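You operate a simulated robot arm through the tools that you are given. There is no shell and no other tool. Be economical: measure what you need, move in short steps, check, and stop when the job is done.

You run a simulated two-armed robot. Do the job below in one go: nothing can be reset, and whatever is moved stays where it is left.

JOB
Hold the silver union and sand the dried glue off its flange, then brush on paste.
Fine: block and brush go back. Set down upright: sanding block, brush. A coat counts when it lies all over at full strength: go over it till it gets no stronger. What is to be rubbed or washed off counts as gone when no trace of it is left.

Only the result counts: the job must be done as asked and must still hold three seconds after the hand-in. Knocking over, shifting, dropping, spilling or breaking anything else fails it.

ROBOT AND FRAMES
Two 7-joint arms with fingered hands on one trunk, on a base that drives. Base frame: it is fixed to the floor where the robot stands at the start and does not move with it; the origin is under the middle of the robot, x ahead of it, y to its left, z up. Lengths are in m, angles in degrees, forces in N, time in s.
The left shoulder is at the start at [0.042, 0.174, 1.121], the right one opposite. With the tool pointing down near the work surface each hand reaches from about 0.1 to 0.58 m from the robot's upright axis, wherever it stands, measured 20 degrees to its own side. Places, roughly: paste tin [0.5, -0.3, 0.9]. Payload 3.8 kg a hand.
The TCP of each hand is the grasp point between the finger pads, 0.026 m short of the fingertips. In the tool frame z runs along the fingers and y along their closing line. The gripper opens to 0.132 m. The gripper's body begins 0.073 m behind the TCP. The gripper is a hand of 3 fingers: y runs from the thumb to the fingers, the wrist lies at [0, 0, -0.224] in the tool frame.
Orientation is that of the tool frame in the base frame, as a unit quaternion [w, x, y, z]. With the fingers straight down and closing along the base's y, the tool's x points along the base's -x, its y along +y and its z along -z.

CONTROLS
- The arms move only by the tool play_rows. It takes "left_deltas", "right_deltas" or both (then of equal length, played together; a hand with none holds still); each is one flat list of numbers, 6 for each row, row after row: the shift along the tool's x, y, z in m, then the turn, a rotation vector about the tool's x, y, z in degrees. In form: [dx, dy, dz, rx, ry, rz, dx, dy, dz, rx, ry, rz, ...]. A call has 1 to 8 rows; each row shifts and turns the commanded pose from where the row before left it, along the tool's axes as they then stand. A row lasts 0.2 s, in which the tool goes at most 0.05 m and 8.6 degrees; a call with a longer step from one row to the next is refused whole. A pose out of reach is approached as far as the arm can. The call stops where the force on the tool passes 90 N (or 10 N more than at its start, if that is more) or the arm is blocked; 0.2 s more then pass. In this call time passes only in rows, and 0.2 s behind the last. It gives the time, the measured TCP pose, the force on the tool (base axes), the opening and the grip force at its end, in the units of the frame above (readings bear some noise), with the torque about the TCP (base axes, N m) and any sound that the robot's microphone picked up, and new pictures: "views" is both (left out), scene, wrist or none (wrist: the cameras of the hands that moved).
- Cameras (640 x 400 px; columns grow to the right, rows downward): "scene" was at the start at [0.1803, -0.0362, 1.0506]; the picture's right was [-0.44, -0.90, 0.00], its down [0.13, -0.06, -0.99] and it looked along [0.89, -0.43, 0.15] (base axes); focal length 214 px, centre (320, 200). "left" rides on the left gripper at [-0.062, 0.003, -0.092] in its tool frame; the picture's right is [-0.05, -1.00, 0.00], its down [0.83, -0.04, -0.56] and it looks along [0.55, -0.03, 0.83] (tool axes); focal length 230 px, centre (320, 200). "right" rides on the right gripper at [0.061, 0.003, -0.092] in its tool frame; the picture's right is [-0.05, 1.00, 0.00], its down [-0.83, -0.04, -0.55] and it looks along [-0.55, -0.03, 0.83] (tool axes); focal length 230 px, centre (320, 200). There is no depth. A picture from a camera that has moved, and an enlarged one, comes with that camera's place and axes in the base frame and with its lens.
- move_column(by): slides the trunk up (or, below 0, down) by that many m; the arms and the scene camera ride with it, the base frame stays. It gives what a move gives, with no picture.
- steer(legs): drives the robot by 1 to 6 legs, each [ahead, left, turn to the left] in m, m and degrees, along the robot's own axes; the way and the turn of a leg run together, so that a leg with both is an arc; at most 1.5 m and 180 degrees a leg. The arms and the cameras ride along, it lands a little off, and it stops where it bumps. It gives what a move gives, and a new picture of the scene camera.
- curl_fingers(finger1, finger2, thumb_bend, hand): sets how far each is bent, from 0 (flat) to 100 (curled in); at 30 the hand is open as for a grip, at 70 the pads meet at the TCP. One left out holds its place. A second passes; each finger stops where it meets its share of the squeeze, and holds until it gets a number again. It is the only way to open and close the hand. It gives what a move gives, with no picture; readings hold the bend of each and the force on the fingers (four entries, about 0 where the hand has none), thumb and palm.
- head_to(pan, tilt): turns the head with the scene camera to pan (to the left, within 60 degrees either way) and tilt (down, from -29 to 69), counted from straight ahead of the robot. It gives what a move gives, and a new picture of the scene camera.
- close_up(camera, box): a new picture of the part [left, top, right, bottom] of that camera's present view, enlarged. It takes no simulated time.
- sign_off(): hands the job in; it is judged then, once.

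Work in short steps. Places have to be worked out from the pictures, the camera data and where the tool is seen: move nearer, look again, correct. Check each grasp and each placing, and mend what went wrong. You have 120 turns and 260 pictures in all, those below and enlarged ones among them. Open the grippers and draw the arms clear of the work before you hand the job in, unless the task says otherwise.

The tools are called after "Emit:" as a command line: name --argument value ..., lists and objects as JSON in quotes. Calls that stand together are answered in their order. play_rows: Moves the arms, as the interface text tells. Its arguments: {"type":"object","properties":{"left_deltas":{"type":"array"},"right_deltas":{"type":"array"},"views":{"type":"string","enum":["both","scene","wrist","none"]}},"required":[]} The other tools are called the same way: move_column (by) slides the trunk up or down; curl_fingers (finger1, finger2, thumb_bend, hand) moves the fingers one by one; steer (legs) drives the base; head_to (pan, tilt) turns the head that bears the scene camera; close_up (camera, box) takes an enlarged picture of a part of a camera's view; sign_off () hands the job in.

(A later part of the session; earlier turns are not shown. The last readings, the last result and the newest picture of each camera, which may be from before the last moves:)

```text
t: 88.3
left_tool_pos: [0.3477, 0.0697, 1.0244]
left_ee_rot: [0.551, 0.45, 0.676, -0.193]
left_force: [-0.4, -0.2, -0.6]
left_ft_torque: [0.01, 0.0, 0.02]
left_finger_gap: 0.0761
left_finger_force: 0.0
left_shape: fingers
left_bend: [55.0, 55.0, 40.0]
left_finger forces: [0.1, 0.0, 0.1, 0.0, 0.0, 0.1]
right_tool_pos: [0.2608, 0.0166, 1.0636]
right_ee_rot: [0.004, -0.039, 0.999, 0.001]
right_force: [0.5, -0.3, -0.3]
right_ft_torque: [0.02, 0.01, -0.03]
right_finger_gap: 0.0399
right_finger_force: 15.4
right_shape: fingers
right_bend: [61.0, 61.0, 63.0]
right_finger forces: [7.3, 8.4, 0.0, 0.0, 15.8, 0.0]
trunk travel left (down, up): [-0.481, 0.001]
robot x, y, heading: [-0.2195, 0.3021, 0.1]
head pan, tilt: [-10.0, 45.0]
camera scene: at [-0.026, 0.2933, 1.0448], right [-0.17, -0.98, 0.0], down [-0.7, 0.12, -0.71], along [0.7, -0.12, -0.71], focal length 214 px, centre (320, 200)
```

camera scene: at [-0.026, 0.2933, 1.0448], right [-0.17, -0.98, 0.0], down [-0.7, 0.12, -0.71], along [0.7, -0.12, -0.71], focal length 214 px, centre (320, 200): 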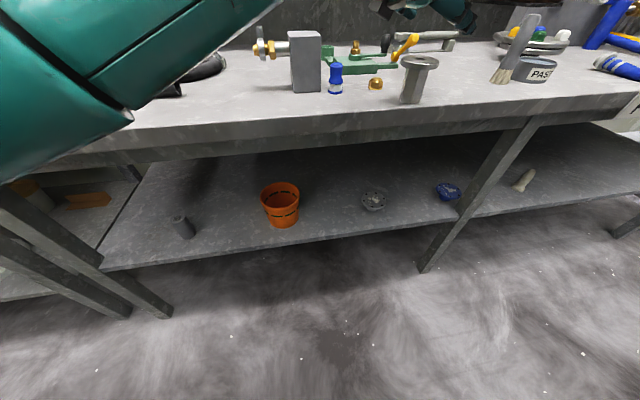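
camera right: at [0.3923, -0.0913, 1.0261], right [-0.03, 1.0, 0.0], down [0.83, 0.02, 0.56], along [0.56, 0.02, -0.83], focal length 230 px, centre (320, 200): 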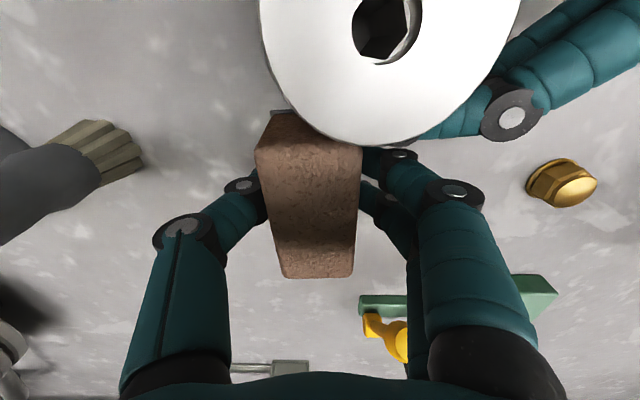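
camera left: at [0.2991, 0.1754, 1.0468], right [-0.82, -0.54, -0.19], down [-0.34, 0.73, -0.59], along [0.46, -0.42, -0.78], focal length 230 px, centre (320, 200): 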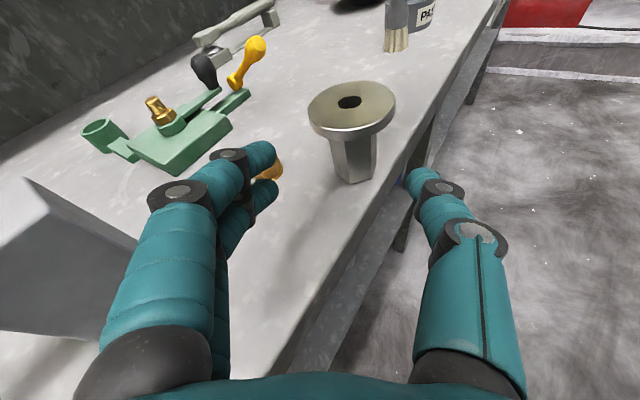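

Everything stands undisturbed and the left arm is in a good configuration again. Pull the left hand back to a neutral pose and undo its roll.

Emit:
play_rows --left_deltas '[-0.01, 0.009, -0.042, 0, 0, -2.2, -0.005, 0.009, -0.042, 0, 0, -2.2, 0, 0.009, -0.042, 0, 0, -2.2, 0, 0.009, -0.042, 0, 0, -2.2, 0, 0.009, -0.042, 0, 0, -2.2, 0, 0.009, -0.03, 0, 0, -2.2]' --views "none"

Emit:
head_to --pan -32 --tilt 22

```text
t: 89.7
left_tool_pos: [0.2544, 0.2762, 1.1223]
left_ee_rot: [0.525, 0.369, 0.723, -0.255]
left_force: [-0.6, 0.6, 0.2]
left_ft_torque: [0.0, 0.01, -0.03]
left_finger_gap: 0.0759
left_finger_force: 0.1
left_shape: fingers
left_bend: [55.0, 55.0, 40.0]
left_finger forces: [0.0, 0.0, 0.0, 0.0, 0.0, 0.0]
right_tool_pos: [0.2597, 0.0169, 1.0643]
right_ee_rot: [0.005, -0.038, 0.999, 0.001]
right_force: [0.1, -0.2, -1.1]
right_ft_torque: [-0.01, -0.02, 0.0]
right_finger_gap: 0.0401
right_finger_force: 16.0
right_shape: fingers
right_bend: [61.0, 61.0, 63.0]
right_finger forces: [7.4, 8.5, 0.1, 0.0, 15.8, 0.1]
trunk travel left (down, up): [-0.481, 0.001]
robot x, y, heading: [-0.2157, 0.3084, 0.1]
head pan, tilt: [-10.0, 45.0]
```

```text
t: 90.6
left_tool_pos: [0.2543, 0.2743, 1.1232]
left_ee_rot: [0.526, 0.369, 0.723, -0.254]
left_force: [1.1, 0.4, 0.1]
left_ft_torque: [0.02, -0.01, 0.02]
left_finger_gap: 0.0759
left_finger_force: 0.0
left_shape: fingers
left_bend: [55.0, 55.0, 40.0]
left_finger forces: [0.0, 0.0, 0.0, 0.0, 0.1, 0.1]
right_tool_pos: [0.2604, 0.0162, 1.0632]
right_ee_rot: [0.004, -0.039, 0.999, 0.001]
right_force: [0.6, -0.4, -1.2]
right_ft_torque: [0.02, 0.02, -0.02]
right_finger_gap: 0.0397
right_finger_force: 16.2
right_shape: fingers
right_bend: [61.0, 61.0, 63.0]
right_finger forces: [7.3, 8.4, 0.1, 0.0, 15.8, 0.0]
trunk travel left (down, up): [-0.481, 0.001]
robot x, y, heading: [-0.2116, 0.3054, 0.2]
head pan, tilt: [-32.0, 22.0]
camera scene: at [-0.0275, 0.2583, 1.0801], right [-0.53, -0.85, 0.0], down [-0.32, 0.2, -0.93], along [0.79, -0.49, -0.38], focal length 214 px, centre (320, 200)
```

scene: 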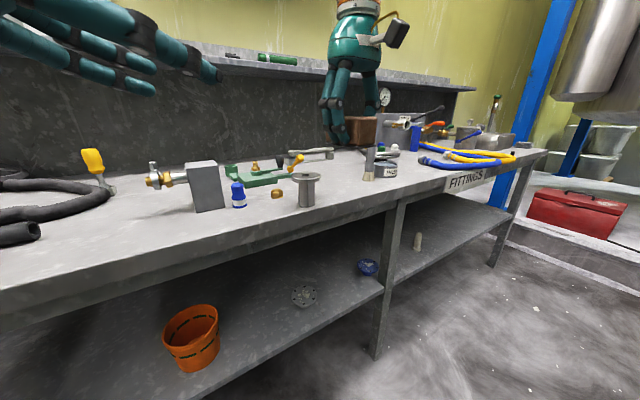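

Drive to the earlier block-pick base position (0.07,0.10).

Emit:
steer --legs '[[0.285, -0.205, 0]]'

Emit:
close_up --camera "right" --box '[0, 0, 640, 400]'

```text
t: 93.0
left_tool_pos: [0.5395, 0.0678, 1.1226]
left_ee_rot: [0.525, 0.37, 0.723, -0.255]
left_force: [-0.8, -0.9, -0.6]
left_ft_torque: [-0.02, -0.04, 0.0]
left_finger_gap: 0.0761
left_finger_force: 0.0
left_shape: fingers
left_bend: [55.0, 55.0, 40.0]
left_finger forces: [0.0, 0.0, 0.1, 0.1, 0.0, 0.1]
right_tool_pos: [0.5444, -0.1911, 1.0644]
right_ee_rot: [0.004, -0.039, 0.999, 0.001]
right_force: [-0.2, 0.5, -1.0]
right_ft_torque: [0.01, 0.03, 0.0]
right_finger_gap: 0.0397
right_finger_force: 16.2
right_shape: fingers
right_bend: [61.0, 61.0, 63.0]
right_finger forces: [7.4, 8.5, 0.0, 0.1, 15.8, 0.0]
trunk travel left (down, up): [-0.481, 0.001]
robot x, y, heading: [0.0662, 0.1005, -0.2]
head pan, tilt: [-32.0, 22.0]
camera scene: at [0.2571, 0.0512, 1.0802], right [-0.53, -0.85, 0.0], down [-0.32, 0.2, -0.93], along [0.79, -0.49, -0.37], focal length 214 px, centre (320, 200)
```

scene: 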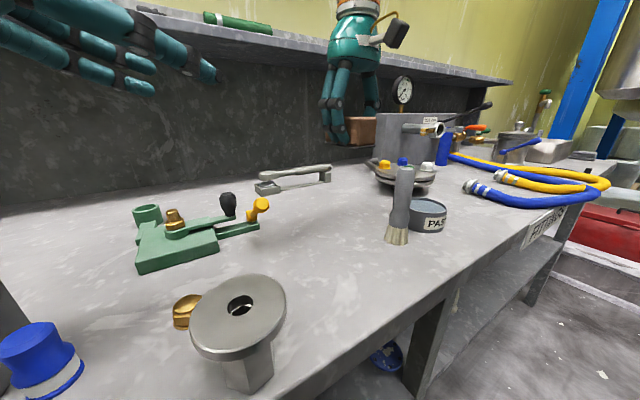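

```text
1.00 times, centred on (320, 200) of right (not enlarged: the box is as wide or as high as the picture)
camera zoom: at [0.4819, -0.1938, 1.1565], right [-0.02, 1.0, 0.0], down [0.83, 0.02, 0.56], along [0.56, 0.02, -0.83], focal length 230 px, centre (320, 200)
```

zoom: 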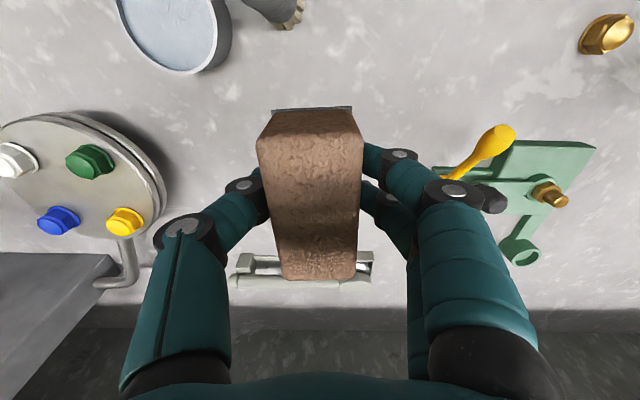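

Move to the home spot, high first.

Emit:
play_rows --right_deltas '[0.0197, 0.0292, 0, 0, 0, 0, 0.0197, 0.0292, 0, 0, 0, 0, 0.0197, 0.0292, 0, 0, 0, 0, 0.0197, 0.0292, 0, 0, 0, 0, 0, 0, 0.04, 0, 0, 0, 0, 0, 0.04, 0, 0, 0]' --views "wrist"

```text
t: 94.4
left_tool_pos: [0.5397, 0.0673, 1.1224]
left_ee_rot: [0.524, 0.37, 0.723, -0.255]
left_force: [-0.6, 0.2, 0.5]
left_ft_torque: [0.0, -0.02, 0.05]
left_finger_gap: 0.0762
left_finger_force: 0.1
left_shape: fingers
left_bend: [55.0, 55.0, 40.0]
left_finger forces: [0.0, 0.0, 0.0, 0.1, 0.0, 0.1]
right_tool_pos: [0.4375, -0.0978, 0.993]
right_ee_rot: [0.004, -0.039, 0.999, 0.002]
right_force: [0.7, 0.4, -0.3]
right_ft_torque: [0.01, -0.04, 0.02]
right_finger_gap: 0.0397
right_finger_force: 15.4
right_shape: fingers
right_bend: [61.0, 61.0, 63.0]
right_finger forces: [7.3, 8.2, 0.1, 0.0, 15.7, 0.1]
right hand out of reach, approached as far as the arm can: row 4, 5, 6
trunk travel left (down, up): [-0.481, 0.001]
robot x, y, heading: [0.0678, 0.0932, 0.1]
head pan, tilt: [-32.0, 22.0]
camera right: at [0.3749, -0.1003, 1.0849], right [-0.02, 1.0, 0.0], down [0.83, 0.02, 0.56], along [0.56, 0.02, -0.83], focal length 230 px, centre (320, 200)
```

right: 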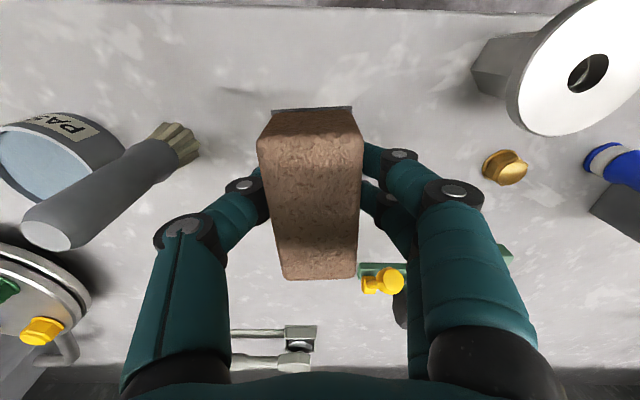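

Inward limit again. I raise a little and shift the base 6 cm left.

Emit:
play_rows --right_deltas '[0, 0, -0.03, 0, 0, 0, 0, 0, -0.03, 0, 0, 0]' --views "none"

Emit:
steer --legs '[[0, 0.06, 0]]'

Emit:
play_rows --right_deltas '[0, -0.005, 0, 0, 0, 0]' --views "none"

```text
t: 95.0
left_tool_pos: [0.5391, 0.0681, 1.1232]
left_ee_rot: [0.524, 0.372, 0.722, -0.256]
left_force: [1.0, -0.4, -0.1]
left_ft_torque: [0.04, 0.05, 0.01]
left_finger_gap: 0.0763
left_finger_force: 0.1
left_shape: fingers
left_bend: [55.0, 55.0, 40.0]
left_finger forces: [0.0, 0.1, 0.0, 0.0, 0.1, 0.0]
right_tool_pos: [0.4366, -0.0967, 1.0533]
right_ee_rot: [0.005, -0.038, 0.999, 0.001]
right_force: [-0.3, 0.0, -0.5]
right_ft_torque: [0.03, 0.0, 0.0]
right_finger_gap: 0.0398
right_finger_force: 16.2
right_shape: fingers
right_bend: [61.0, 61.0, 63.0]
right_finger forces: [7.2, 8.3, 0.0, 0.0, 15.6, 0.1]
trunk travel left (down, up): [-0.481, 0.001]
robot x, y, heading: [0.0662, 0.1013, -0.1]
head pan, tilt: [-32.0, 22.0]
```

```text
t: 96.2
left_tool_pos: [0.5391, 0.1273, 1.122]
left_ee_rot: [0.524, 0.371, 0.722, -0.256]
left_force: [0.1, 1.1, 0.0]
left_ft_torque: [0.0, -0.03, 0.02]
left_finger_gap: 0.076
left_finger_force: 0.0
left_shape: fingers
left_bend: [55.0, 55.0, 40.0]
left_finger forces: [0.1, 0.1, 0.0, 0.0, 0.1, 0.0]
right_tool_pos: [0.4375, -0.0374, 1.0516]
right_ee_rot: [0.004, -0.037, 0.999, 0.001]
right_force: [0.6, 0.6, -1.1]
right_ft_torque: [0.0, -0.04, 0.02]
right_finger_gap: 0.0396
right_finger_force: 15.2
right_shape: fingers
right_bend: [61.0, 61.0, 63.0]
right_finger forces: [7.4, 8.3, 0.0, 0.1, 15.7, 0.1]
trunk travel left (down, up): [-0.481, 0.001]
robot x, y, heading: [0.0708, 0.1593, -0.4]
head pan, tilt: [-32.0, 22.0]
camera scene: at [0.2572, 0.1107, 1.0802], right [-0.53, -0.85, 0.0], down [-0.32, 0.2, -0.93], along [0.79, -0.49, -0.37], focal length 214 px, centre (320, 200)
```

scene: 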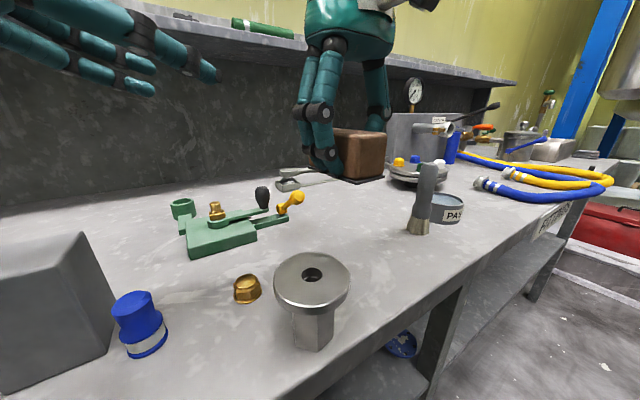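

```text
t: 96.6
left_tool_pos: [0.5388, 0.1258, 1.1227]
left_ee_rot: [0.524, 0.371, 0.723, -0.255]
left_force: [0.2, -0.1, 0.8]
left_ft_torque: [0.05, -0.03, -0.03]
left_finger_gap: 0.0758
left_finger_force: 0.1
left_shape: fingers
left_bend: [55.0, 55.0, 40.0]
left_finger forces: [0.0, 0.0, 0.0, 0.0, 0.1, 0.0]
right_tool_pos: [0.438, -0.0433, 1.0512]
right_ee_rot: [0.003, -0.038, 0.999, 0.001]
right_force: [0.4, 0.6, -0.2]
right_ft_torque: [-0.02, 0.0, 0.0]
right_finger_gap: 0.04
right_finger_force: 15.6
right_shape: fingers
right_bend: [61.0, 61.0, 63.0]
right_finger forces: [7.3, 8.4, 0.0, 0.0, 15.7, 0.0]
trunk travel left (down, up): [-0.481, 0.001]
robot x, y, heading: [0.0698, 0.1581, -0.2]
head pan, tilt: [-32.0, 22.0]
```

Tracking is good now. Move over the home spot and down.

Emit:
play_rows --right_deltas '[-0.0195, -0.0195, 0, 0, 0, 0, -0.0195, -0.0195, 0, 0, 0, 0, 0, 0, 0.04, 0, 0, 0, 0, 0, 0.04, 0, 0, 0, 0, 0, 0.036, 0, 0, 0]' --views "wrist"

```text
t: 97.8
left_tool_pos: [0.5384, 0.127, 1.1215]
left_ee_rot: [0.525, 0.37, 0.723, -0.255]
left_force: [0.3, -0.1, -0.4]
left_ft_torque: [-0.02, -0.06, -0.01]
left_finger_gap: 0.0763
left_finger_force: 0.1
left_shape: fingers
left_bend: [55.0, 55.0, 40.0]
left_finger forces: [0.1, 0.0, 0.0, 0.0, 0.1, 0.1]
right_tool_pos: [0.4703, -0.0928, 0.9432]
right_ee_rot: [0.005, -0.037, 0.999, 0.002]
right_force: [0.3, -0.2, -0.7]
right_ft_torque: [0.01, -0.01, -0.03]
right_finger_gap: 0.0397
right_finger_force: 15.7
right_shape: fingers
right_bend: [61.0, 61.0, 63.0]
right_finger forces: [7.2, 8.3, 0.1, 0.0, 15.8, 0.0]
right hand out of reach, approached as far as the arm can: row 4, 5
trunk travel left (down, up): [-0.481, 0.001]
robot x, y, heading: [0.0678, 0.157, 0.1]
head pan, tilt: [-32.0, 22.0]
camera right: at [0.4072, -0.0945, 1.0365], right [-0.02, 1.0, 0.0], down [0.83, 0.02, 0.56], along [0.56, 0.02, -0.83], focal length 230 px, centre (320, 200)
```

right: 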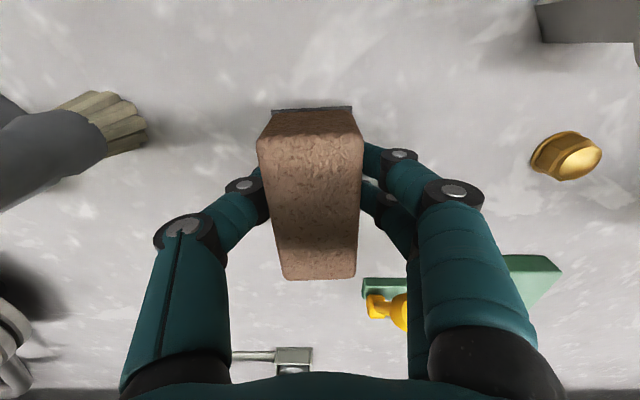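

The arm is limited low with the trunk this high. I raise the hand 5 cm, then lower the trunk 5.5 cm to the original height.

Emit:
play_rows --right_deltas '[0, 0, -0.03, 0, 0, 0, 0, 0, -0.03, 0, 0, 0]' --views "none"

Emit:
move_column --by -0.055

Emit:
play_rows --right_deltas '[0, 0.003, -0.005, 0, 0, 0]' --views "none"

```text
t: 98.4
left_tool_pos: [0.539, 0.1272, 1.1234]
left_ee_rot: [0.525, 0.371, 0.722, -0.256]
left_force: [0.2, 0.2, -0.3]
left_ft_torque: [0.02, 0.01, 0.0]
left_finger_gap: 0.0763
left_finger_force: 0.0
left_shape: fingers
left_bend: [55.0, 55.0, 40.0]
left_finger forces: [0.0, 0.0, 0.1, 0.1, 0.1, 0.0]
right_tool_pos: [0.4691, -0.0904, 1.0072]
right_ee_rot: [0.005, -0.036, 0.999, 0.001]
right_force: [-0.3, -0.6, -0.7]
right_ft_torque: [0.01, 0.01, 0.02]
right_finger_gap: 0.0398
right_finger_force: 15.6
right_shape: fingers
right_bend: [61.0, 61.0, 63.0]
right_finger forces: [7.3, 8.3, 0.0, 0.1, 15.5, 0.0]
trunk travel left (down, up): [-0.481, 0.001]
robot x, y, heading: [0.069, 0.1589, -0.1]
head pan, tilt: [-32.0, 22.0]
```

```text
t: 99.4
left_tool_pos: [0.5383, 0.1267, 1.0673]
left_ee_rot: [0.525, 0.371, 0.722, -0.255]
left_force: [-0.3, 0.0, 0.7]
left_ft_torque: [0.02, 0.02, 0.03]
left_finger_gap: 0.076
left_finger_force: 0.1
left_shape: fingers
left_bend: [55.0, 55.0, 40.0]
left_finger forces: [0.0, 0.1, 0.0, 0.0, 0.0, 0.1]
right_tool_pos: [0.4667, -0.091, 0.95]
right_ee_rot: [0.004, -0.038, 0.999, 0.0]
right_force: [-0.5, 0.9, -1.0]
right_ft_torque: [-0.04, 0.0, -0.02]
right_finger_gap: 0.0399
right_finger_force: 15.4
right_shape: fingers
right_bend: [61.0, 61.0, 63.0]
right_finger forces: [7.2, 8.3, 0.1, 0.1, 15.6, 0.0]
trunk travel left (down, up): [-0.426, 0.056]
robot x, y, heading: [0.0698, 0.1604, -0.3]
head pan, tilt: [-32.0, 22.0]
```

```text
t: 99.8
left_tool_pos: [0.5388, 0.1268, 1.0672]
left_ee_rot: [0.525, 0.37, 0.723, -0.255]
left_force: [0.1, -0.6, 0.2]
left_ft_torque: [0.02, 0.0, -0.01]
left_finger_gap: 0.0764
left_finger_force: 0.1
left_shape: fingers
left_bend: [55.0, 55.0, 40.0]
left_finger forces: [0.1, 0.0, 0.1, 0.1, 0.0, 0.0]
right_tool_pos: [0.4671, -0.0873, 0.9543]
right_ee_rot: [0.004, -0.038, 0.999, 0.001]
right_force: [0.4, 0.4, -0.8]
right_ft_torque: [-0.03, -0.01, -0.01]
right_finger_gap: 0.0397
right_finger_force: 15.3
right_shape: fingers
right_bend: [61.0, 61.0, 63.0]
right_finger forces: [7.4, 8.3, 0.0, 0.1, 15.7, 0.1]
trunk travel left (down, up): [-0.426, 0.056]
robot x, y, heading: [0.0678, 0.1577, -0.2]
head pan, tilt: [-32.0, 22.0]
```

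Now align and lower onto the bench.

Emit:
play_rows --right_deltas '[-0.0064, 0.007, 0.01, 0, 0, 0, 0, 0, 0.018, 0, 0, 0, 0, 0, 0.005, 0, 0, 0]' --views "scene"

```text
t: 100.6
left_tool_pos: [0.5398, 0.1275, 1.0676]
left_ee_rot: [0.525, 0.371, 0.722, -0.256]
left_force: [-0.4, 0.4, -0.5]
left_ft_torque: [-0.01, -0.02, -0.01]
left_finger_gap: 0.0759
left_finger_force: 0.1
left_shape: fingers
left_bend: [55.0, 55.0, 40.0]
left_finger forces: [0.0, 0.0, 0.1, 0.0, 0.0, 0.0]
right_tool_pos: [0.4735, -0.0794, 0.922]
right_ee_rot: [0.004, -0.038, 0.999, 0.002]
right_force: [0.0, 0.0, -0.4]
right_ft_torque: [0.0, 0.02, -0.02]
right_finger_gap: 0.0394
right_finger_force: 15.3
right_shape: fingers
right_bend: [61.0, 61.0, 63.0]
right_finger forces: [7.2, 8.3, 0.0, 0.0, 15.7, 0.0]
trunk travel left (down, up): [-0.426, 0.056]
robot x, y, heading: [0.069, 0.1594, -0.3]
head pan, tilt: [-32.0, 22.0]
camera scene: at [0.2518, 0.1108, 1.0034], right [-0.53, -0.85, 0.0], down [-0.32, 0.2, -0.93], along [0.79, -0.49, -0.37], focal length 214 px, centre (320, 200)
```

scene: 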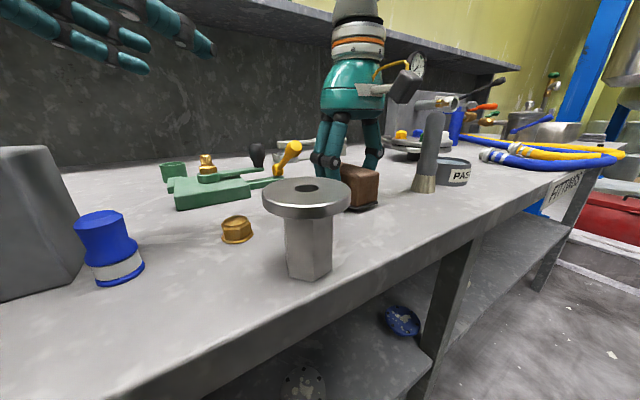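

Lower 3 mm more in tiny steps to touch, then release.

Emit:
play_rows --right_deltas '[0, 0, 0.0015, 0, 0, 0, 0, 0, 0.0015, 0, 0, 0]' --views "none"

Emit:
curl_fingers --hand "right" --finger1 45 --finger2 45 --thumb_bend 45

Emit:
play_rows --right_deltas '[0, 0, -0.03, 0, 0, 0, 0, 0, -0.04, 0, 0, 0, 0, 0, -0.04, 0, 0, 0]' --views "both"

```text
t: 101.2
left_tool_pos: [0.5398, 0.1273, 1.0681]
left_ee_rot: [0.524, 0.371, 0.722, -0.256]
left_force: [0.1, -0.9, 0.0]
left_ft_torque: [-0.05, 0.02, -0.03]
left_finger_gap: 0.0761
left_finger_force: 0.0
left_shape: fingers
left_bend: [55.0, 55.0, 40.0]
left_finger forces: [0.1, 0.0, 0.0, 0.0, 0.0, 0.0]
right_tool_pos: [0.4753, -0.0801, 0.9184]
right_ee_rot: [0.004, -0.038, 0.999, 0.001]
right_force: [-0.3, -0.2, 0.1]
right_ft_torque: [0.04, -0.03, -0.02]
right_finger_gap: 0.0395
right_finger_force: 15.8
right_shape: fingers
right_bend: [61.0, 61.0, 63.0]
right_finger forces: [7.3, 8.4, 0.0, 0.0, 15.5, 0.1]
trunk travel left (down, up): [-0.426, 0.056]
robot x, y, heading: [0.0681, 0.1588, -0.3]
head pan, tilt: [-32.0, 22.0]
```

```text
t: 102.2
left_tool_pos: [0.5384, 0.1279, 1.0669]
left_ee_rot: [0.525, 0.371, 0.722, -0.256]
left_force: [-0.4, -0.2, 0.2]
left_ft_torque: [0.02, -0.01, 0.01]
left_finger_gap: 0.0761
left_finger_force: 0.1
left_shape: fingers
left_bend: [55.0, 55.0, 40.0]
left_finger forces: [0.0, 0.1, 0.0, 0.1, 0.1, 0.0]
right_tool_pos: [0.4745, -0.0784, 0.9193]
right_ee_rot: [0.005, -0.039, 0.999, 0.001]
right_force: [0.2, 0.7, -0.2]
right_ft_torque: [-0.02, -0.02, 0.0]
right_finger_gap: 0.0839
right_finger_force: 0.0
right_shape: fingers
right_bend: [45.0, 45.0, 45.0]
right_finger forces: [0.1, 0.0, 0.0, 0.0, 0.0, 0.1]
trunk travel left (down, up): [-0.426, 0.056]
robot x, y, heading: [0.0695, 0.1598, -0.1]
head pan, tilt: [-32.0, 22.0]
```

```text
t: 103.0
left_tool_pos: [0.5381, 0.1273, 1.068]
left_ee_rot: [0.524, 0.372, 0.722, -0.257]
left_force: [-0.1, -0.3, 0.9]
left_ft_torque: [-0.02, 0.0, 0.02]
left_finger_gap: 0.076
left_finger_force: 0.0
left_shape: fingers
left_bend: [55.0, 55.0, 40.0]
left_finger forces: [0.0, 0.0, 0.0, 0.0, 0.0, 0.0]
right_tool_pos: [0.4718, -0.0801, 1.0307]
right_ee_rot: [0.004, -0.038, 0.999, 0.001]
right_force: [-0.3, -0.3, 0.6]
right_ft_torque: [-0.01, -0.01, 0.0]
right_finger_gap: 0.0837
right_finger_force: 0.0
right_shape: fingers
right_bend: [45.0, 45.0, 45.0]
right_finger forces: [0.0, 0.0, 0.0, 0.1, 0.0, 0.0]
trunk travel left (down, up): [-0.426, 0.056]
robot x, y, heading: [0.069, 0.1561, 0.0]
head pan, tilt: [-32.0, 22.0]
camera scene: at [0.2513, 0.1109, 1.0035], right [-0.53, -0.85, 0.0], down [-0.32, 0.2, -0.93], along [0.79, -0.49, -0.37], focal length 214 px, centre (320, 200)
camera right: at [0.4097, -0.082, 1.1233], right [-0.02, 1.0, 0.0], down [0.83, 0.02, 0.56], along [0.56, 0.02, -0.83], focal length 230 px, centre (320, 200)
```

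scene: 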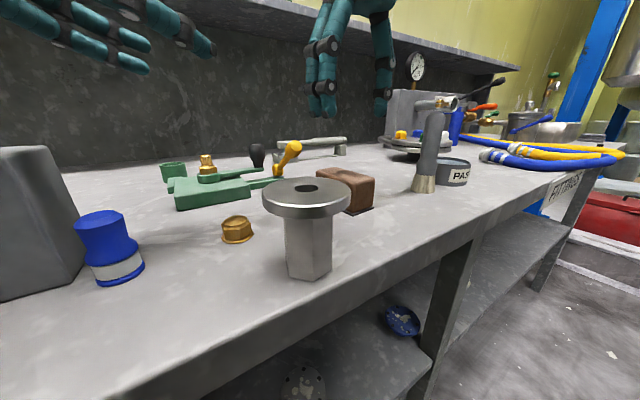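
right: 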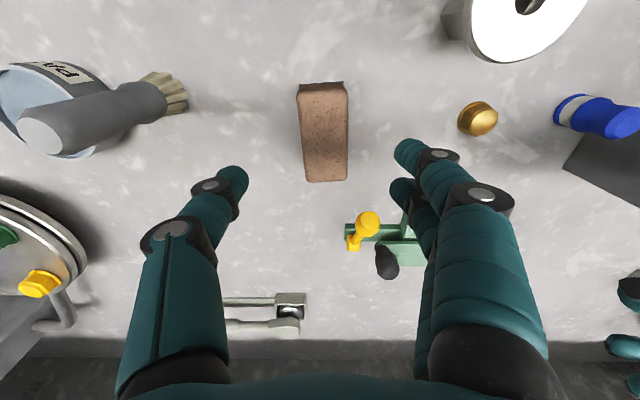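

Block is home and upright. Now move the right hand above the brush for a look.

Emit:
play_rows --right_deltas '[0, 0, -0.045, 0, 0, 4.5, 0.004, -0.036, -0.01, 0, 0, 0, 0.005, -0.036, 0, 0, 0, 0, 0.005, -0.036, 0, 0, 0, 0, 0.005, -0.036, 0, 0, 0, 0]' --views "wrist"

```text
t: 104.2
left_tool_pos: [0.5396, 0.1265, 1.0659]
left_ee_rot: [0.524, 0.372, 0.722, -0.256]
left_force: [-1.0, 0.5, 0.3]
left_ft_torque: [0.0, -0.01, -0.01]
left_finger_gap: 0.0762
left_finger_force: 0.0
left_shape: fingers
left_bend: [55.0, 55.0, 40.0]
left_finger forces: [0.1, 0.0, 0.1, 0.0, 0.0, 0.0]
right_tool_pos: [0.4527, -0.225, 1.0833]
right_ee_rot: [0.004, 0.001, 1.0, 0.001]
right_force: [-0.2, -0.1, 0.5]
right_ft_torque: [0.06, -0.01, -0.01]
right_finger_gap: 0.0844
right_finger_force: 0.1
right_shape: fingers
right_bend: [45.0, 45.0, 45.0]
right_finger forces: [0.0, 0.0, 0.0, 0.0, 0.1, 0.0]
trunk travel left (down, up): [-0.426, 0.056]
robot x, y, heading: [0.0677, 0.1616, -0.1]
head pan, tilt: [-32.0, 22.0]
camera right: at [0.3909, -0.2227, 1.175], right [0.05, 1.0, 0.0], down [0.83, -0.05, 0.56], along [0.56, -0.03, -0.83], focal length 230 px, centre (320, 200)
```

right: 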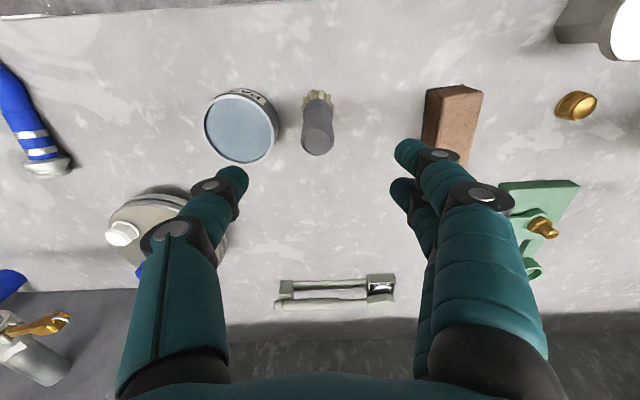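

Brush axis ≈(0.452,-0.2275), tin centre ≈(0.463,-0.3145), rim ≈0.92. Descend around the brush handle and grip.

Emit:
play_rows --right_deltas '[0.001, -0.0025, 0.03, 0, 0, 0, 0, 0, 0.04, 0, 0, 0, 0, 0, 0.043, 0, 0, 0]' --views "none"

Emit:
curl_fingers --hand "right" --finger1 80 --finger2 80 --thumb_bend 80

Emit:
close_up --camera "right" --box '[0, 0, 640, 400]'

Emit:
close_up --camera "scene" --box '[320, 70, 520, 200]'

```text
t: 105.0
left_tool_pos: [0.5392, 0.1272, 1.0658]
left_ee_rot: [0.524, 0.371, 0.723, -0.256]
left_force: [-0.7, 0.5, 0.2]
left_ft_torque: [-0.04, 0.03, 0.0]
left_finger_gap: 0.0761
left_finger_force: 0.0
left_shape: fingers
left_bend: [55.0, 55.0, 40.0]
left_finger forces: [0.1, 0.0, 0.0, 0.1, 0.0, 0.0]
right_tool_pos: [0.4542, -0.2255, 0.97]
right_ee_rot: [0.005, 0.002, 1.0, 0.002]
right_force: [-1.0, 0.0, 0.0]
right_ft_torque: [0.01, 0.01, 0.0]
right_finger_gap: 0.0843
right_finger_force: 0.1
right_shape: fingers
right_bend: [45.0, 45.0, 45.0]
right_finger forces: [0.0, 0.0, 0.0, 0.0, 0.0, 0.0]
trunk travel left (down, up): [-0.426, 0.056]
robot x, y, heading: [0.0726, 0.1576, -0.1]
head pan, tilt: [-32.0, 22.0]
```

```text
t: 106.0
left_tool_pos: [0.5397, 0.1265, 1.0668]
left_ee_rot: [0.525, 0.371, 0.722, -0.256]
left_force: [-0.3, -0.4, -0.2]
left_ft_torque: [0.02, 0.0, 0.0]
left_finger_gap: 0.0761
left_finger_force: 0.1
left_shape: fingers
left_bend: [55.0, 55.0, 40.0]
left_finger forces: [0.1, 0.0, 0.0, 0.0, 0.1, 0.0]
right_tool_pos: [0.4533, -0.2259, 0.97]
right_ee_rot: [0.004, 0.001, 1.0, 0.0]
right_force: [-0.2, 0.4, -0.2]
right_ft_torque: [-0.02, 0.04, 0.02]
right_finger_gap: 0.0203
right_finger_force: 23.4
right_shape: fingers
right_bend: [71.0, 71.0, 67.0]
right_finger forces: [12.2, 12.2, 0.0, 0.1, 23.7, 0.0]
trunk travel left (down, up): [-0.426, 0.056]
robot x, y, heading: [0.0668, 0.1604, -0.4]
head pan, tilt: [-32.0, 22.0]
```

```text
1.00 times, centred on (320, 200) of right (not enlarged: the box is as wide or as high as the picture)
camera zoom: at [0.3915, -0.2236, 1.0616], right [0.05, 1.0, 0.0], down [0.83, -0.05, 0.56], along [0.56, -0.03, -0.83], focal length 230 px, centre (320, 200)
```

zoom: 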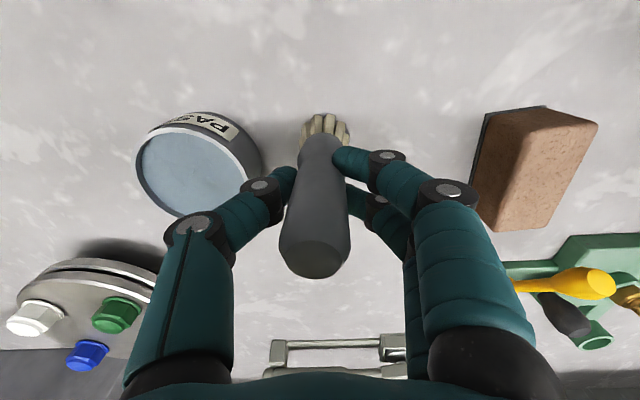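

```text
3.08 times, centred on (420, 135) of scene
camera zoom: at [0.2518, 0.1107, 1.0034], right [-0.53, -0.85, 0.0], down [-0.32, 0.2, -0.93], along [0.79, -0.49, -0.37], focal length 660 px, centre (12, 400)
```

zoom: 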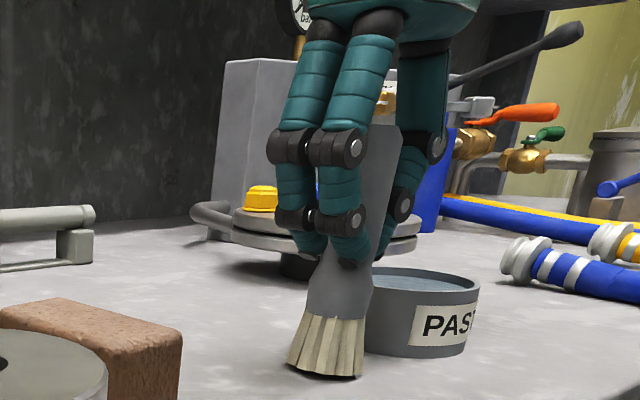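

Brush gripped (23 N), tip 0.088 below the TCP. Lift it, move over the tin and dip.

Emit:
play_rows --right_deltas '[0, 0, -0.04, 0, 0, 0, 0, 0, -0.04, 0, 0, 0, -0.003, -0.03, 0, 0, 0, 0, -0.003, -0.03, 0, 0, 0, 0, -0.003, -0.0285, 0, 0, 0, 0, 0, 0, 0.03, 0, 0, 0]' --views "both"

```text
t: 107.4
left_tool_pos: [0.5398, 0.1245, 1.0665]
left_ee_rot: [0.524, 0.371, 0.723, -0.256]
left_force: [-0.7, 0.2, 0.6]
left_ft_torque: [-0.01, -0.02, -0.02]
left_finger_gap: 0.076
left_finger_force: 0.0
left_shape: fingers
left_bend: [55.0, 55.0, 40.0]
left_finger forces: [0.0, 0.1, 0.0, 0.0, 0.0, 0.0]
right_tool_pos: [0.4631, -0.314, 1.0188]
right_ee_rot: [0.003, 0.0, 1.0, 0.001]
right_force: [-0.1, -0.6, 0.1]
right_ft_torque: [-0.01, 0.01, -0.02]
right_finger_gap: 0.0204
right_finger_force: 24.4
right_shape: fingers
right_bend: [71.0, 71.0, 67.0]
right_finger forces: [12.2, 12.2, 0.0, 0.2, 23.8, 0.0]
trunk travel left (down, up): [-0.426, 0.056]
robot x, y, heading: [0.0672, 0.1618, 0.2]
head pan, tilt: [-32.0, 22.0]
camera scene: at [0.2521, 0.1107, 1.0033], right [-0.53, -0.85, 0.0], down [-0.32, 0.2, -0.93], along [0.78, -0.49, -0.38], focal length 214 px, centre (320, 200)
camera right: at [0.4006, -0.3118, 1.1111], right [0.05, 1.0, 0.0], down [0.83, -0.05, 0.56], along [0.56, -0.03, -0.83], focal length 230 px, centre (320, 200)
```

scene: 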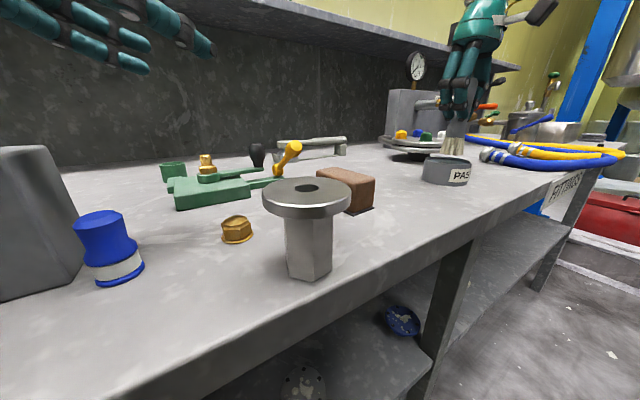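
right: 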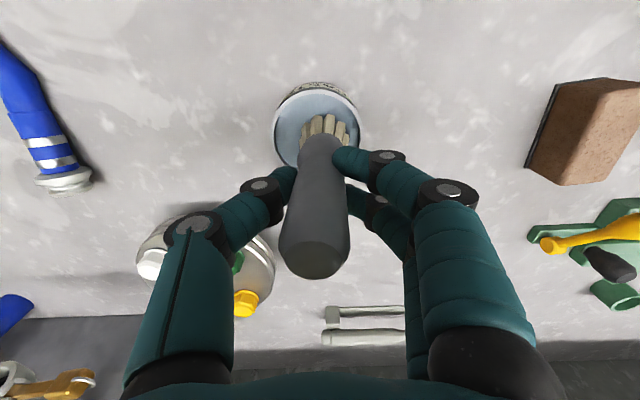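

Centred over the paste. Dip down ~3 cm with small swirls.

Emit:
play_rows --right_deltas '[0, 0, 0.02, 0, 0, 0, 0, 0, 0.008, 0, 0, 0, 0, 0, 0.004, 0, 0, 0, 0.006, 0, 0, 0, 0, 0, -0.012, 0, 0, 0, 0, 0, 0.006, 0.006, 0, 0, 0, 0, 0, -0.012, 0, 0, 0, 0, 0, 0.006, 0, 0, 0, 0]' --views "wrist"

Emit:
close_up --camera "scene" --box '[380, 70, 540, 200]'

```text
t: 109.2
left_tool_pos: [0.5385, 0.1298, 1.0681]
left_ee_rot: [0.526, 0.37, 0.722, -0.256]
left_force: [0.0, 0.3, 0.3]
left_ft_torque: [0.01, -0.02, 0.01]
left_finger_gap: 0.076
left_finger_force: 0.1
left_shape: fingers
left_bend: [55.0, 55.0, 40.0]
left_finger forces: [0.0, 0.0, 0.0, 0.0, 0.0, 0.1]
right_tool_pos: [0.4628, -0.3113, 0.993]
right_ee_rot: [0.01, 0.0, 1.0, 0.0]
right_force: [1.9, 2.6, 50.4]
right_ft_torque: [0.04, -0.02, -0.03]
right_finger_gap: 0.0201
right_finger_force: 35.2
right_shape: fingers
right_bend: [75.0, 74.0, 72.0]
right_finger forces: [19.3, 18.6, 0.1, 0.0, 31.8, 0.0]
trunk travel left (down, up): [-0.426, 0.056]
robot x, y, heading: [0.0688, 0.1574, -0.2]
head pan, tilt: [-32.0, 22.0]
camera right: at [0.4003, -0.3093, 1.0846], right [0.05, 1.0, 0.0], down [0.82, -0.04, 0.57], along [0.57, -0.03, -0.82], focal length 230 px, centre (320, 200)
```

right: 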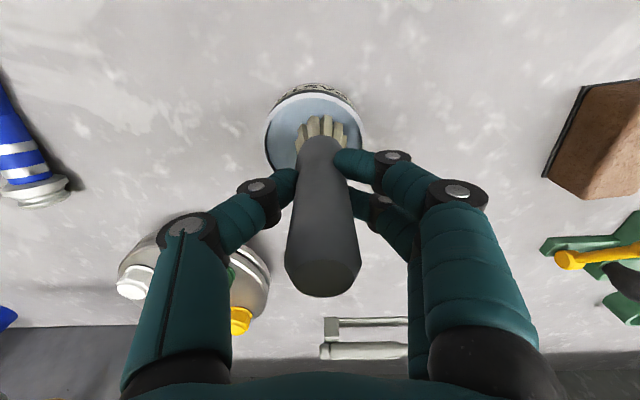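

```text
3.08 times, centred on (460, 135) of scene
camera zoom: at [0.25, 0.1134, 1.004], right [-0.53, -0.85, 0.0], down [-0.32, 0.2, -0.93], along [0.79, -0.49, -0.37], focal length 660 px, centre (-111, 400)
```

zoom: 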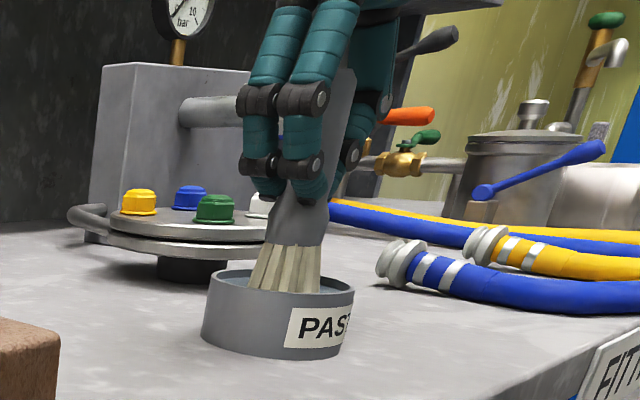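

Contact was firmer than wanted (50 N) but the tin hasn't shifted noticeably. Lift out and inspect brush and tin.

Emit:
play_rows --right_deltas '[0, 0, -0.02, 0, 0, 0, 0, 0, -0.04, 0, 0, 0, 0, 0, -0.03, 0, 0, 0]' --views "wrist"

Emit:
close_up --camera "scene" --box '[380, 50, 540, 190]'

```text
t: 110.0
left_tool_pos: [0.5396, 0.128, 1.0678]
left_ee_rot: [0.524, 0.371, 0.723, -0.256]
left_force: [-0.8, 0.5, 1.4]
left_ft_torque: [-0.03, 0.02, 0.03]
left_finger_gap: 0.076
left_finger_force: 0.1
left_shape: fingers
left_bend: [55.0, 55.0, 40.0]
left_finger forces: [0.0, 0.0, 0.0, 0.0, 0.0, 0.0]
right_tool_pos: [0.4589, -0.3162, 1.0777]
right_ee_rot: [0.002, 0.0, 1.0, 0.001]
right_force: [-0.7, -0.8, -0.7]
right_ft_torque: [0.02, -0.01, 0.02]
right_finger_gap: 0.0209
right_finger_force: 23.3
right_shape: fingers
right_bend: [73.0, 73.0, 69.0]
right_finger forces: [13.0, 12.1, 0.0, 0.1, 22.3, 0.0]
trunk travel left (down, up): [-0.426, 0.056]
robot x, y, heading: [0.0693, 0.1581, -0.0]
head pan, tilt: [-32.0, 22.0]
camera right: at [0.3976, -0.314, 1.1692], right [0.05, 1.0, 0.0], down [0.83, -0.05, 0.56], along [0.56, -0.03, -0.83], focal length 230 px, centre (320, 200)
```

right: 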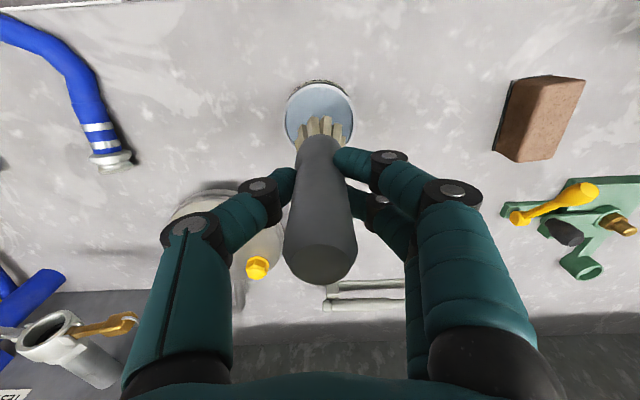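

```text
2.86 times, centred on (460, 120) of scene
camera zoom: at [0.2518, 0.1106, 1.0032], right [-0.53, -0.85, 0.0], down [-0.32, 0.2, -0.93], along [0.78, -0.49, -0.37], focal length 613 px, centre (-80, 429)
```

zoom: 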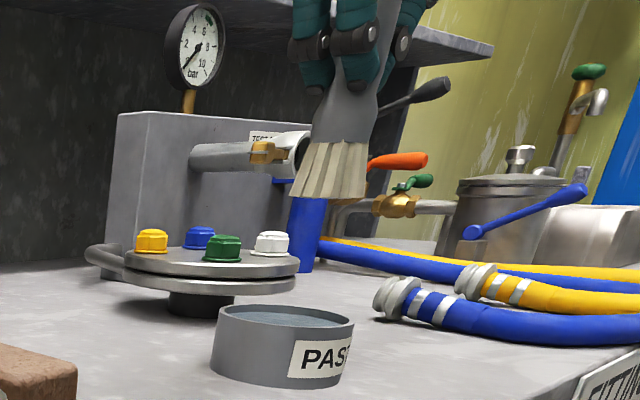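

Brush is loaded as far as I can tell. Now drive to where the left hand can hold the union at (0.382,0.039): base ≈(-0.085,0.34), then lower the trunk 5 cm.

Emit:
steer --legs '[[-0.154, 0.182, 0]]'

Emit:
move_column --by -0.05

Emit:
close_up --camera "left" --box '[0, 0, 640, 400]'

```text
t: 112.2
left_tool_pos: [0.3879, 0.3063, 1.0677]
left_ee_rot: [0.524, 0.374, 0.721, -0.258]
left_force: [0.4, -0.3, -0.1]
left_ft_torque: [0.0, 0.01, 0.0]
left_finger_gap: 0.076
left_finger_force: 0.1
left_shape: fingers
left_bend: [55.0, 55.0, 40.0]
left_finger forces: [0.0, 0.0, 0.0, 0.1, 0.0, 0.0]
right_tool_pos: [0.3051, -0.1362, 1.0783]
right_ee_rot: [0.003, 0.005, 1.0, 0.0]
right_force: [-0.1, -0.9, -0.7]
right_ft_torque: [-0.05, -0.01, 0.03]
right_finger_gap: 0.0208
right_finger_force: 23.5
right_shape: fingers
right_bend: [73.0, 73.0, 69.0]
right_finger forces: [13.0, 12.2, 0.0, 0.1, 22.2, 0.0]
trunk travel left (down, up): [-0.426, 0.056]
robot x, y, heading: [-0.0849, 0.3435, -0.5]
head pan, tilt: [-32.0, 22.0]
camera scene: at [0.1003, 0.2927, 1.0034], right [-0.54, -0.84, 0.0], down [-0.32, 0.2, -0.93], along [0.78, -0.5, -0.37], focal length 214 px, centre (320, 200)
```

scene: 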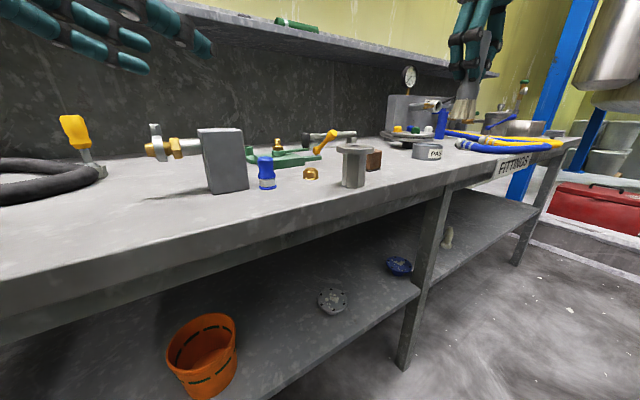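

```text
t: 113.1
left_tool_pos: [0.3881, 0.3066, 1.0172]
left_ee_rot: [0.523, 0.374, 0.721, -0.257]
left_force: [-0.4, -0.4, 0.2]
left_ft_torque: [0.0, 0.0, 0.02]
left_finger_gap: 0.0759
left_finger_force: 0.0
left_shape: fingers
left_bend: [55.0, 55.0, 40.0]
left_finger forces: [0.0, 0.0, 0.0, 0.0, 0.0, 0.0]
right_tool_pos: [0.3051, -0.1353, 1.0272]
right_ee_rot: [0.003, 0.005, 1.0, 0.001]
right_force: [0.3, 0.9, 0.3]
right_ft_torque: [0.04, 0.01, -0.02]
right_finger_gap: 0.021
right_finger_force: 23.9
right_shape: fingers
right_bend: [73.0, 73.0, 69.0]
right_finger forces: [13.0, 12.1, 0.0, 0.0, 22.1, 0.0]
trunk travel left (down, up): [-0.376, 0.106]
robot x, y, heading: [-0.0815, 0.3408, -0.5]
head pan, tilt: [-32.0, 22.0]
```

```text
1.00 times, centred on (320, 200) of left (not enlarged: the box is as wide or as high as the picture)
camera zoom: at [0.349, 0.3621, 1.1051], right [-0.8, -0.6, 0.03], down [-0.49, 0.62, -0.61], along [0.35, -0.5, -0.79], focal length 230 px, centre (320, 200)
```

zoom: 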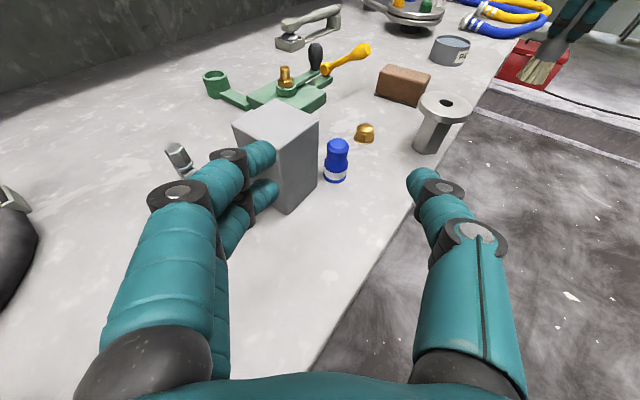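

Move the left hand to the pre-grasp point behind the union.

Emit:
play_rows --left_deltas '[-0.0073, -0.0328, 0.0193, 0, 0, 0, -0.0073, -0.0328, 0.0193, 0, 0, 0, -0.0073, -0.0328, 0.0193, 0, 0, 0, -0.0073, -0.0328, 0.0193, 0, 0, 0, -0.0073, -0.0328, 0.0193, 0, 0, 0, 0.03, 0, 0.01, 0, 0, 0]' --views "none"

Emit:
curl_fingers --hand "left" --finger1 48 --finger2 48 --thumb_bend 48

Emit:
close_up --camera "left" --box '[0, 0, 640, 400]'

```text
t: 114.5
left_tool_pos: [0.3157, 0.1262, 0.9959]
left_ee_rot: [0.523, 0.373, 0.721, -0.258]
left_force: [0.5, -0.2, -0.7]
left_ft_torque: [-0.03, 0.01, 0.03]
left_finger_gap: 0.0761
left_finger_force: 0.1
left_shape: fingers
left_bend: [55.0, 55.0, 40.0]
left_finger forces: [0.0, 0.0, 0.0, 0.1, 0.0, 0.0]
left hand out of reach, approached as far as the arm can: row 6
right_tool_pos: [0.3044, -0.1356, 1.0269]
right_ee_rot: [0.004, 0.005, 1.0, 0.002]
right_force: [-0.4, 0.3, 0.0]
right_ft_torque: [-0.04, 0.02, -0.02]
right_finger_gap: 0.0208
right_finger_force: 23.7
right_shape: fingers
right_bend: [73.0, 73.0, 69.0]
right_finger forces: [13.0, 12.0, 0.0, 0.1, 22.0, 0.0]
trunk travel left (down, up): [-0.376, 0.106]
robot x, y, heading: [-0.0836, 0.3428, -0.5]
head pan, tilt: [-32.0, 22.0]
```

```text
t: 115.5
left_tool_pos: [0.3161, 0.1264, 0.9955]
left_ee_rot: [0.523, 0.374, 0.721, -0.258]
left_force: [-0.2, -0.2, 0.0]
left_ft_torque: [0.02, 0.02, -0.01]
left_finger_gap: 0.0743
left_finger_force: 0.1
left_shape: fingers
left_bend: [48.0, 48.0, 48.0]
left_finger forces: [0.0, 0.0, 0.0, 0.1, 0.1, 0.0]
right_tool_pos: [0.3056, -0.1372, 1.0276]
right_ee_rot: [0.004, 0.005, 1.0, 0.001]
right_force: [0.3, 0.3, -0.9]
right_ft_torque: [0.01, -0.04, 0.03]
right_finger_gap: 0.0211
right_finger_force: 23.6
right_shape: fingers
right_bend: [73.0, 73.0, 69.0]
right_finger forces: [13.0, 12.1, 0.1, 0.1, 22.1, 0.0]
trunk travel left (down, up): [-0.376, 0.106]
robot x, y, heading: [-0.0808, 0.3401, -0.6]
head pan, tilt: [-32.0, 22.0]
```

```text
1.00 times, centred on (320, 200) of left (not enlarged: the box is as wide or as high as the picture)
camera zoom: at [0.2772, 0.1822, 1.0835], right [-0.8, -0.6, 0.03], down [-0.49, 0.62, -0.61], along [0.35, -0.5, -0.79], focal length 230 px, centre (320, 200)
```

zoom: 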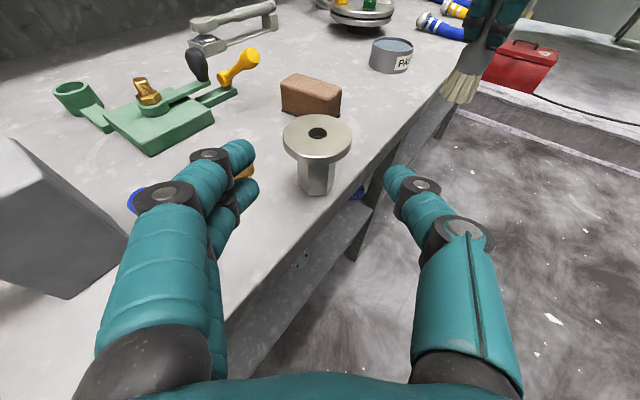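

Lower the trunk 4.2 cm (raising the right hand first), then advance along the fingers.

Emit:
play_rows --right_deltas '[0.01, 0, -0.04, 0, 0, 0, 0, 0, -0.02, 0, 0, 0]' --views "none"

Emit:
move_column --by -0.042

Emit:
play_rows --left_deltas '[0, 0.002, 0.036, 0, 0, 0, 0, 0.001, 0.03, 0, 0, 0]' --views "wrist"

```text
t: 116.1
left_tool_pos: [0.3157, 0.1259, 0.9956]
left_ee_rot: [0.523, 0.373, 0.722, -0.257]
left_force: [-0.7, -0.2, 0.7]
left_ft_torque: [0.0, 0.03, 0.0]
left_finger_gap: 0.0747
left_finger_force: 0.2
left_shape: fingers
left_bend: [48.0, 48.0, 48.0]
left_finger forces: [0.0, 0.0, 0.0, 0.0, 0.0, 0.1]
right_tool_pos: [0.2956, -0.1357, 1.0885]
right_ee_rot: [0.004, 0.005, 1.0, 0.002]
right_force: [0.3, 0.0, -0.9]
right_ft_torque: [-0.01, 0.02, 0.02]
right_finger_gap: 0.021
right_finger_force: 23.7
right_shape: fingers
right_bend: [73.0, 73.0, 69.0]
right_finger forces: [12.9, 12.2, 0.0, 0.0, 22.1, 0.0]
trunk travel left (down, up): [-0.376, 0.106]
robot x, y, heading: [-0.083, 0.3399, -0.5]
head pan, tilt: [-32.0, 22.0]
```

```text
t: 117.0
left_tool_pos: [0.3168, 0.1276, 0.9541]
left_ee_rot: [0.524, 0.373, 0.721, -0.258]
left_force: [0.0, 0.0, 0.8]
left_ft_torque: [0.0, -0.01, -0.02]
left_finger_gap: 0.0745
left_finger_force: 0.1
left_shape: fingers
left_bend: [48.0, 48.0, 48.0]
left_finger forces: [0.1, 0.0, 0.0, 0.0, 0.1, 0.0]
right_tool_pos: [0.2944, -0.1353, 1.046]
right_ee_rot: [0.005, 0.006, 1.0, 0.002]
right_force: [-0.5, 1.0, -1.4]
right_ft_torque: [0.0, -0.01, 0.01]
right_finger_gap: 0.0209
right_finger_force: 23.1
right_shape: fingers
right_bend: [73.0, 73.0, 69.0]
right_finger forces: [13.1, 12.1, 0.0, 0.0, 22.0, 0.0]
trunk travel left (down, up): [-0.334, 0.148]
robot x, y, heading: [-0.0799, 0.3434, -0.5]
head pan, tilt: [-32.0, 22.0]
```

```text
t: 117.6
left_tool_pos: [0.3527, 0.0878, 0.9372]
left_ee_rot: [0.522, 0.374, 0.722, -0.258]
left_force: [-0.1, -0.3, 0.9]
left_ft_torque: [0.02, 0.03, 0.01]
left_finger_gap: 0.0744
left_finger_force: 0.1
left_shape: fingers
left_bend: [48.0, 48.0, 48.0]
left_finger forces: [0.0, 0.0, 0.0, 0.0, 0.0, 0.0]
left hand out of reach, approached as far as the arm can: row 2
right_tool_pos: [0.2948, -0.1357, 1.0456]
right_ee_rot: [0.003, 0.006, 1.0, 0.001]
right_force: [-0.6, 0.5, -0.5]
right_ft_torque: [-0.01, 0.01, -0.01]
right_finger_gap: 0.021
right_finger_force: 24.0
right_shape: fingers
right_bend: [73.0, 73.0, 69.0]
right_finger forces: [13.0, 12.1, 0.0, 0.0, 22.1, 0.0]
trunk travel left (down, up): [-0.334, 0.148]
robot x, y, heading: [-0.0841, 0.3397, -0.5]
head pan, tilt: [-32.0, 22.0]
camera left: at [0.315, 0.1431, 1.0247], right [-0.8, -0.6, 0.03], down [-0.49, 0.62, -0.61], along [0.35, -0.5, -0.79], focal length 230 px, centre (320, 200)
```

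left: 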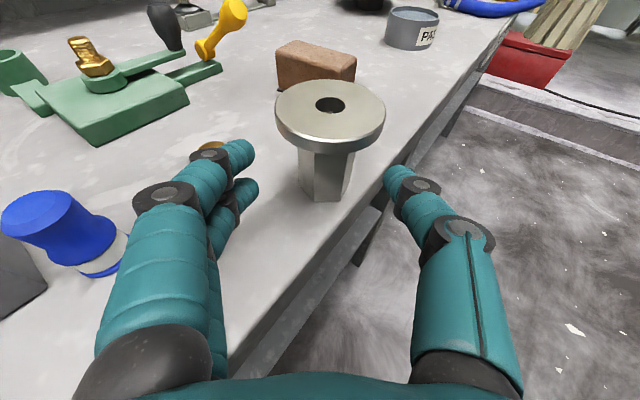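

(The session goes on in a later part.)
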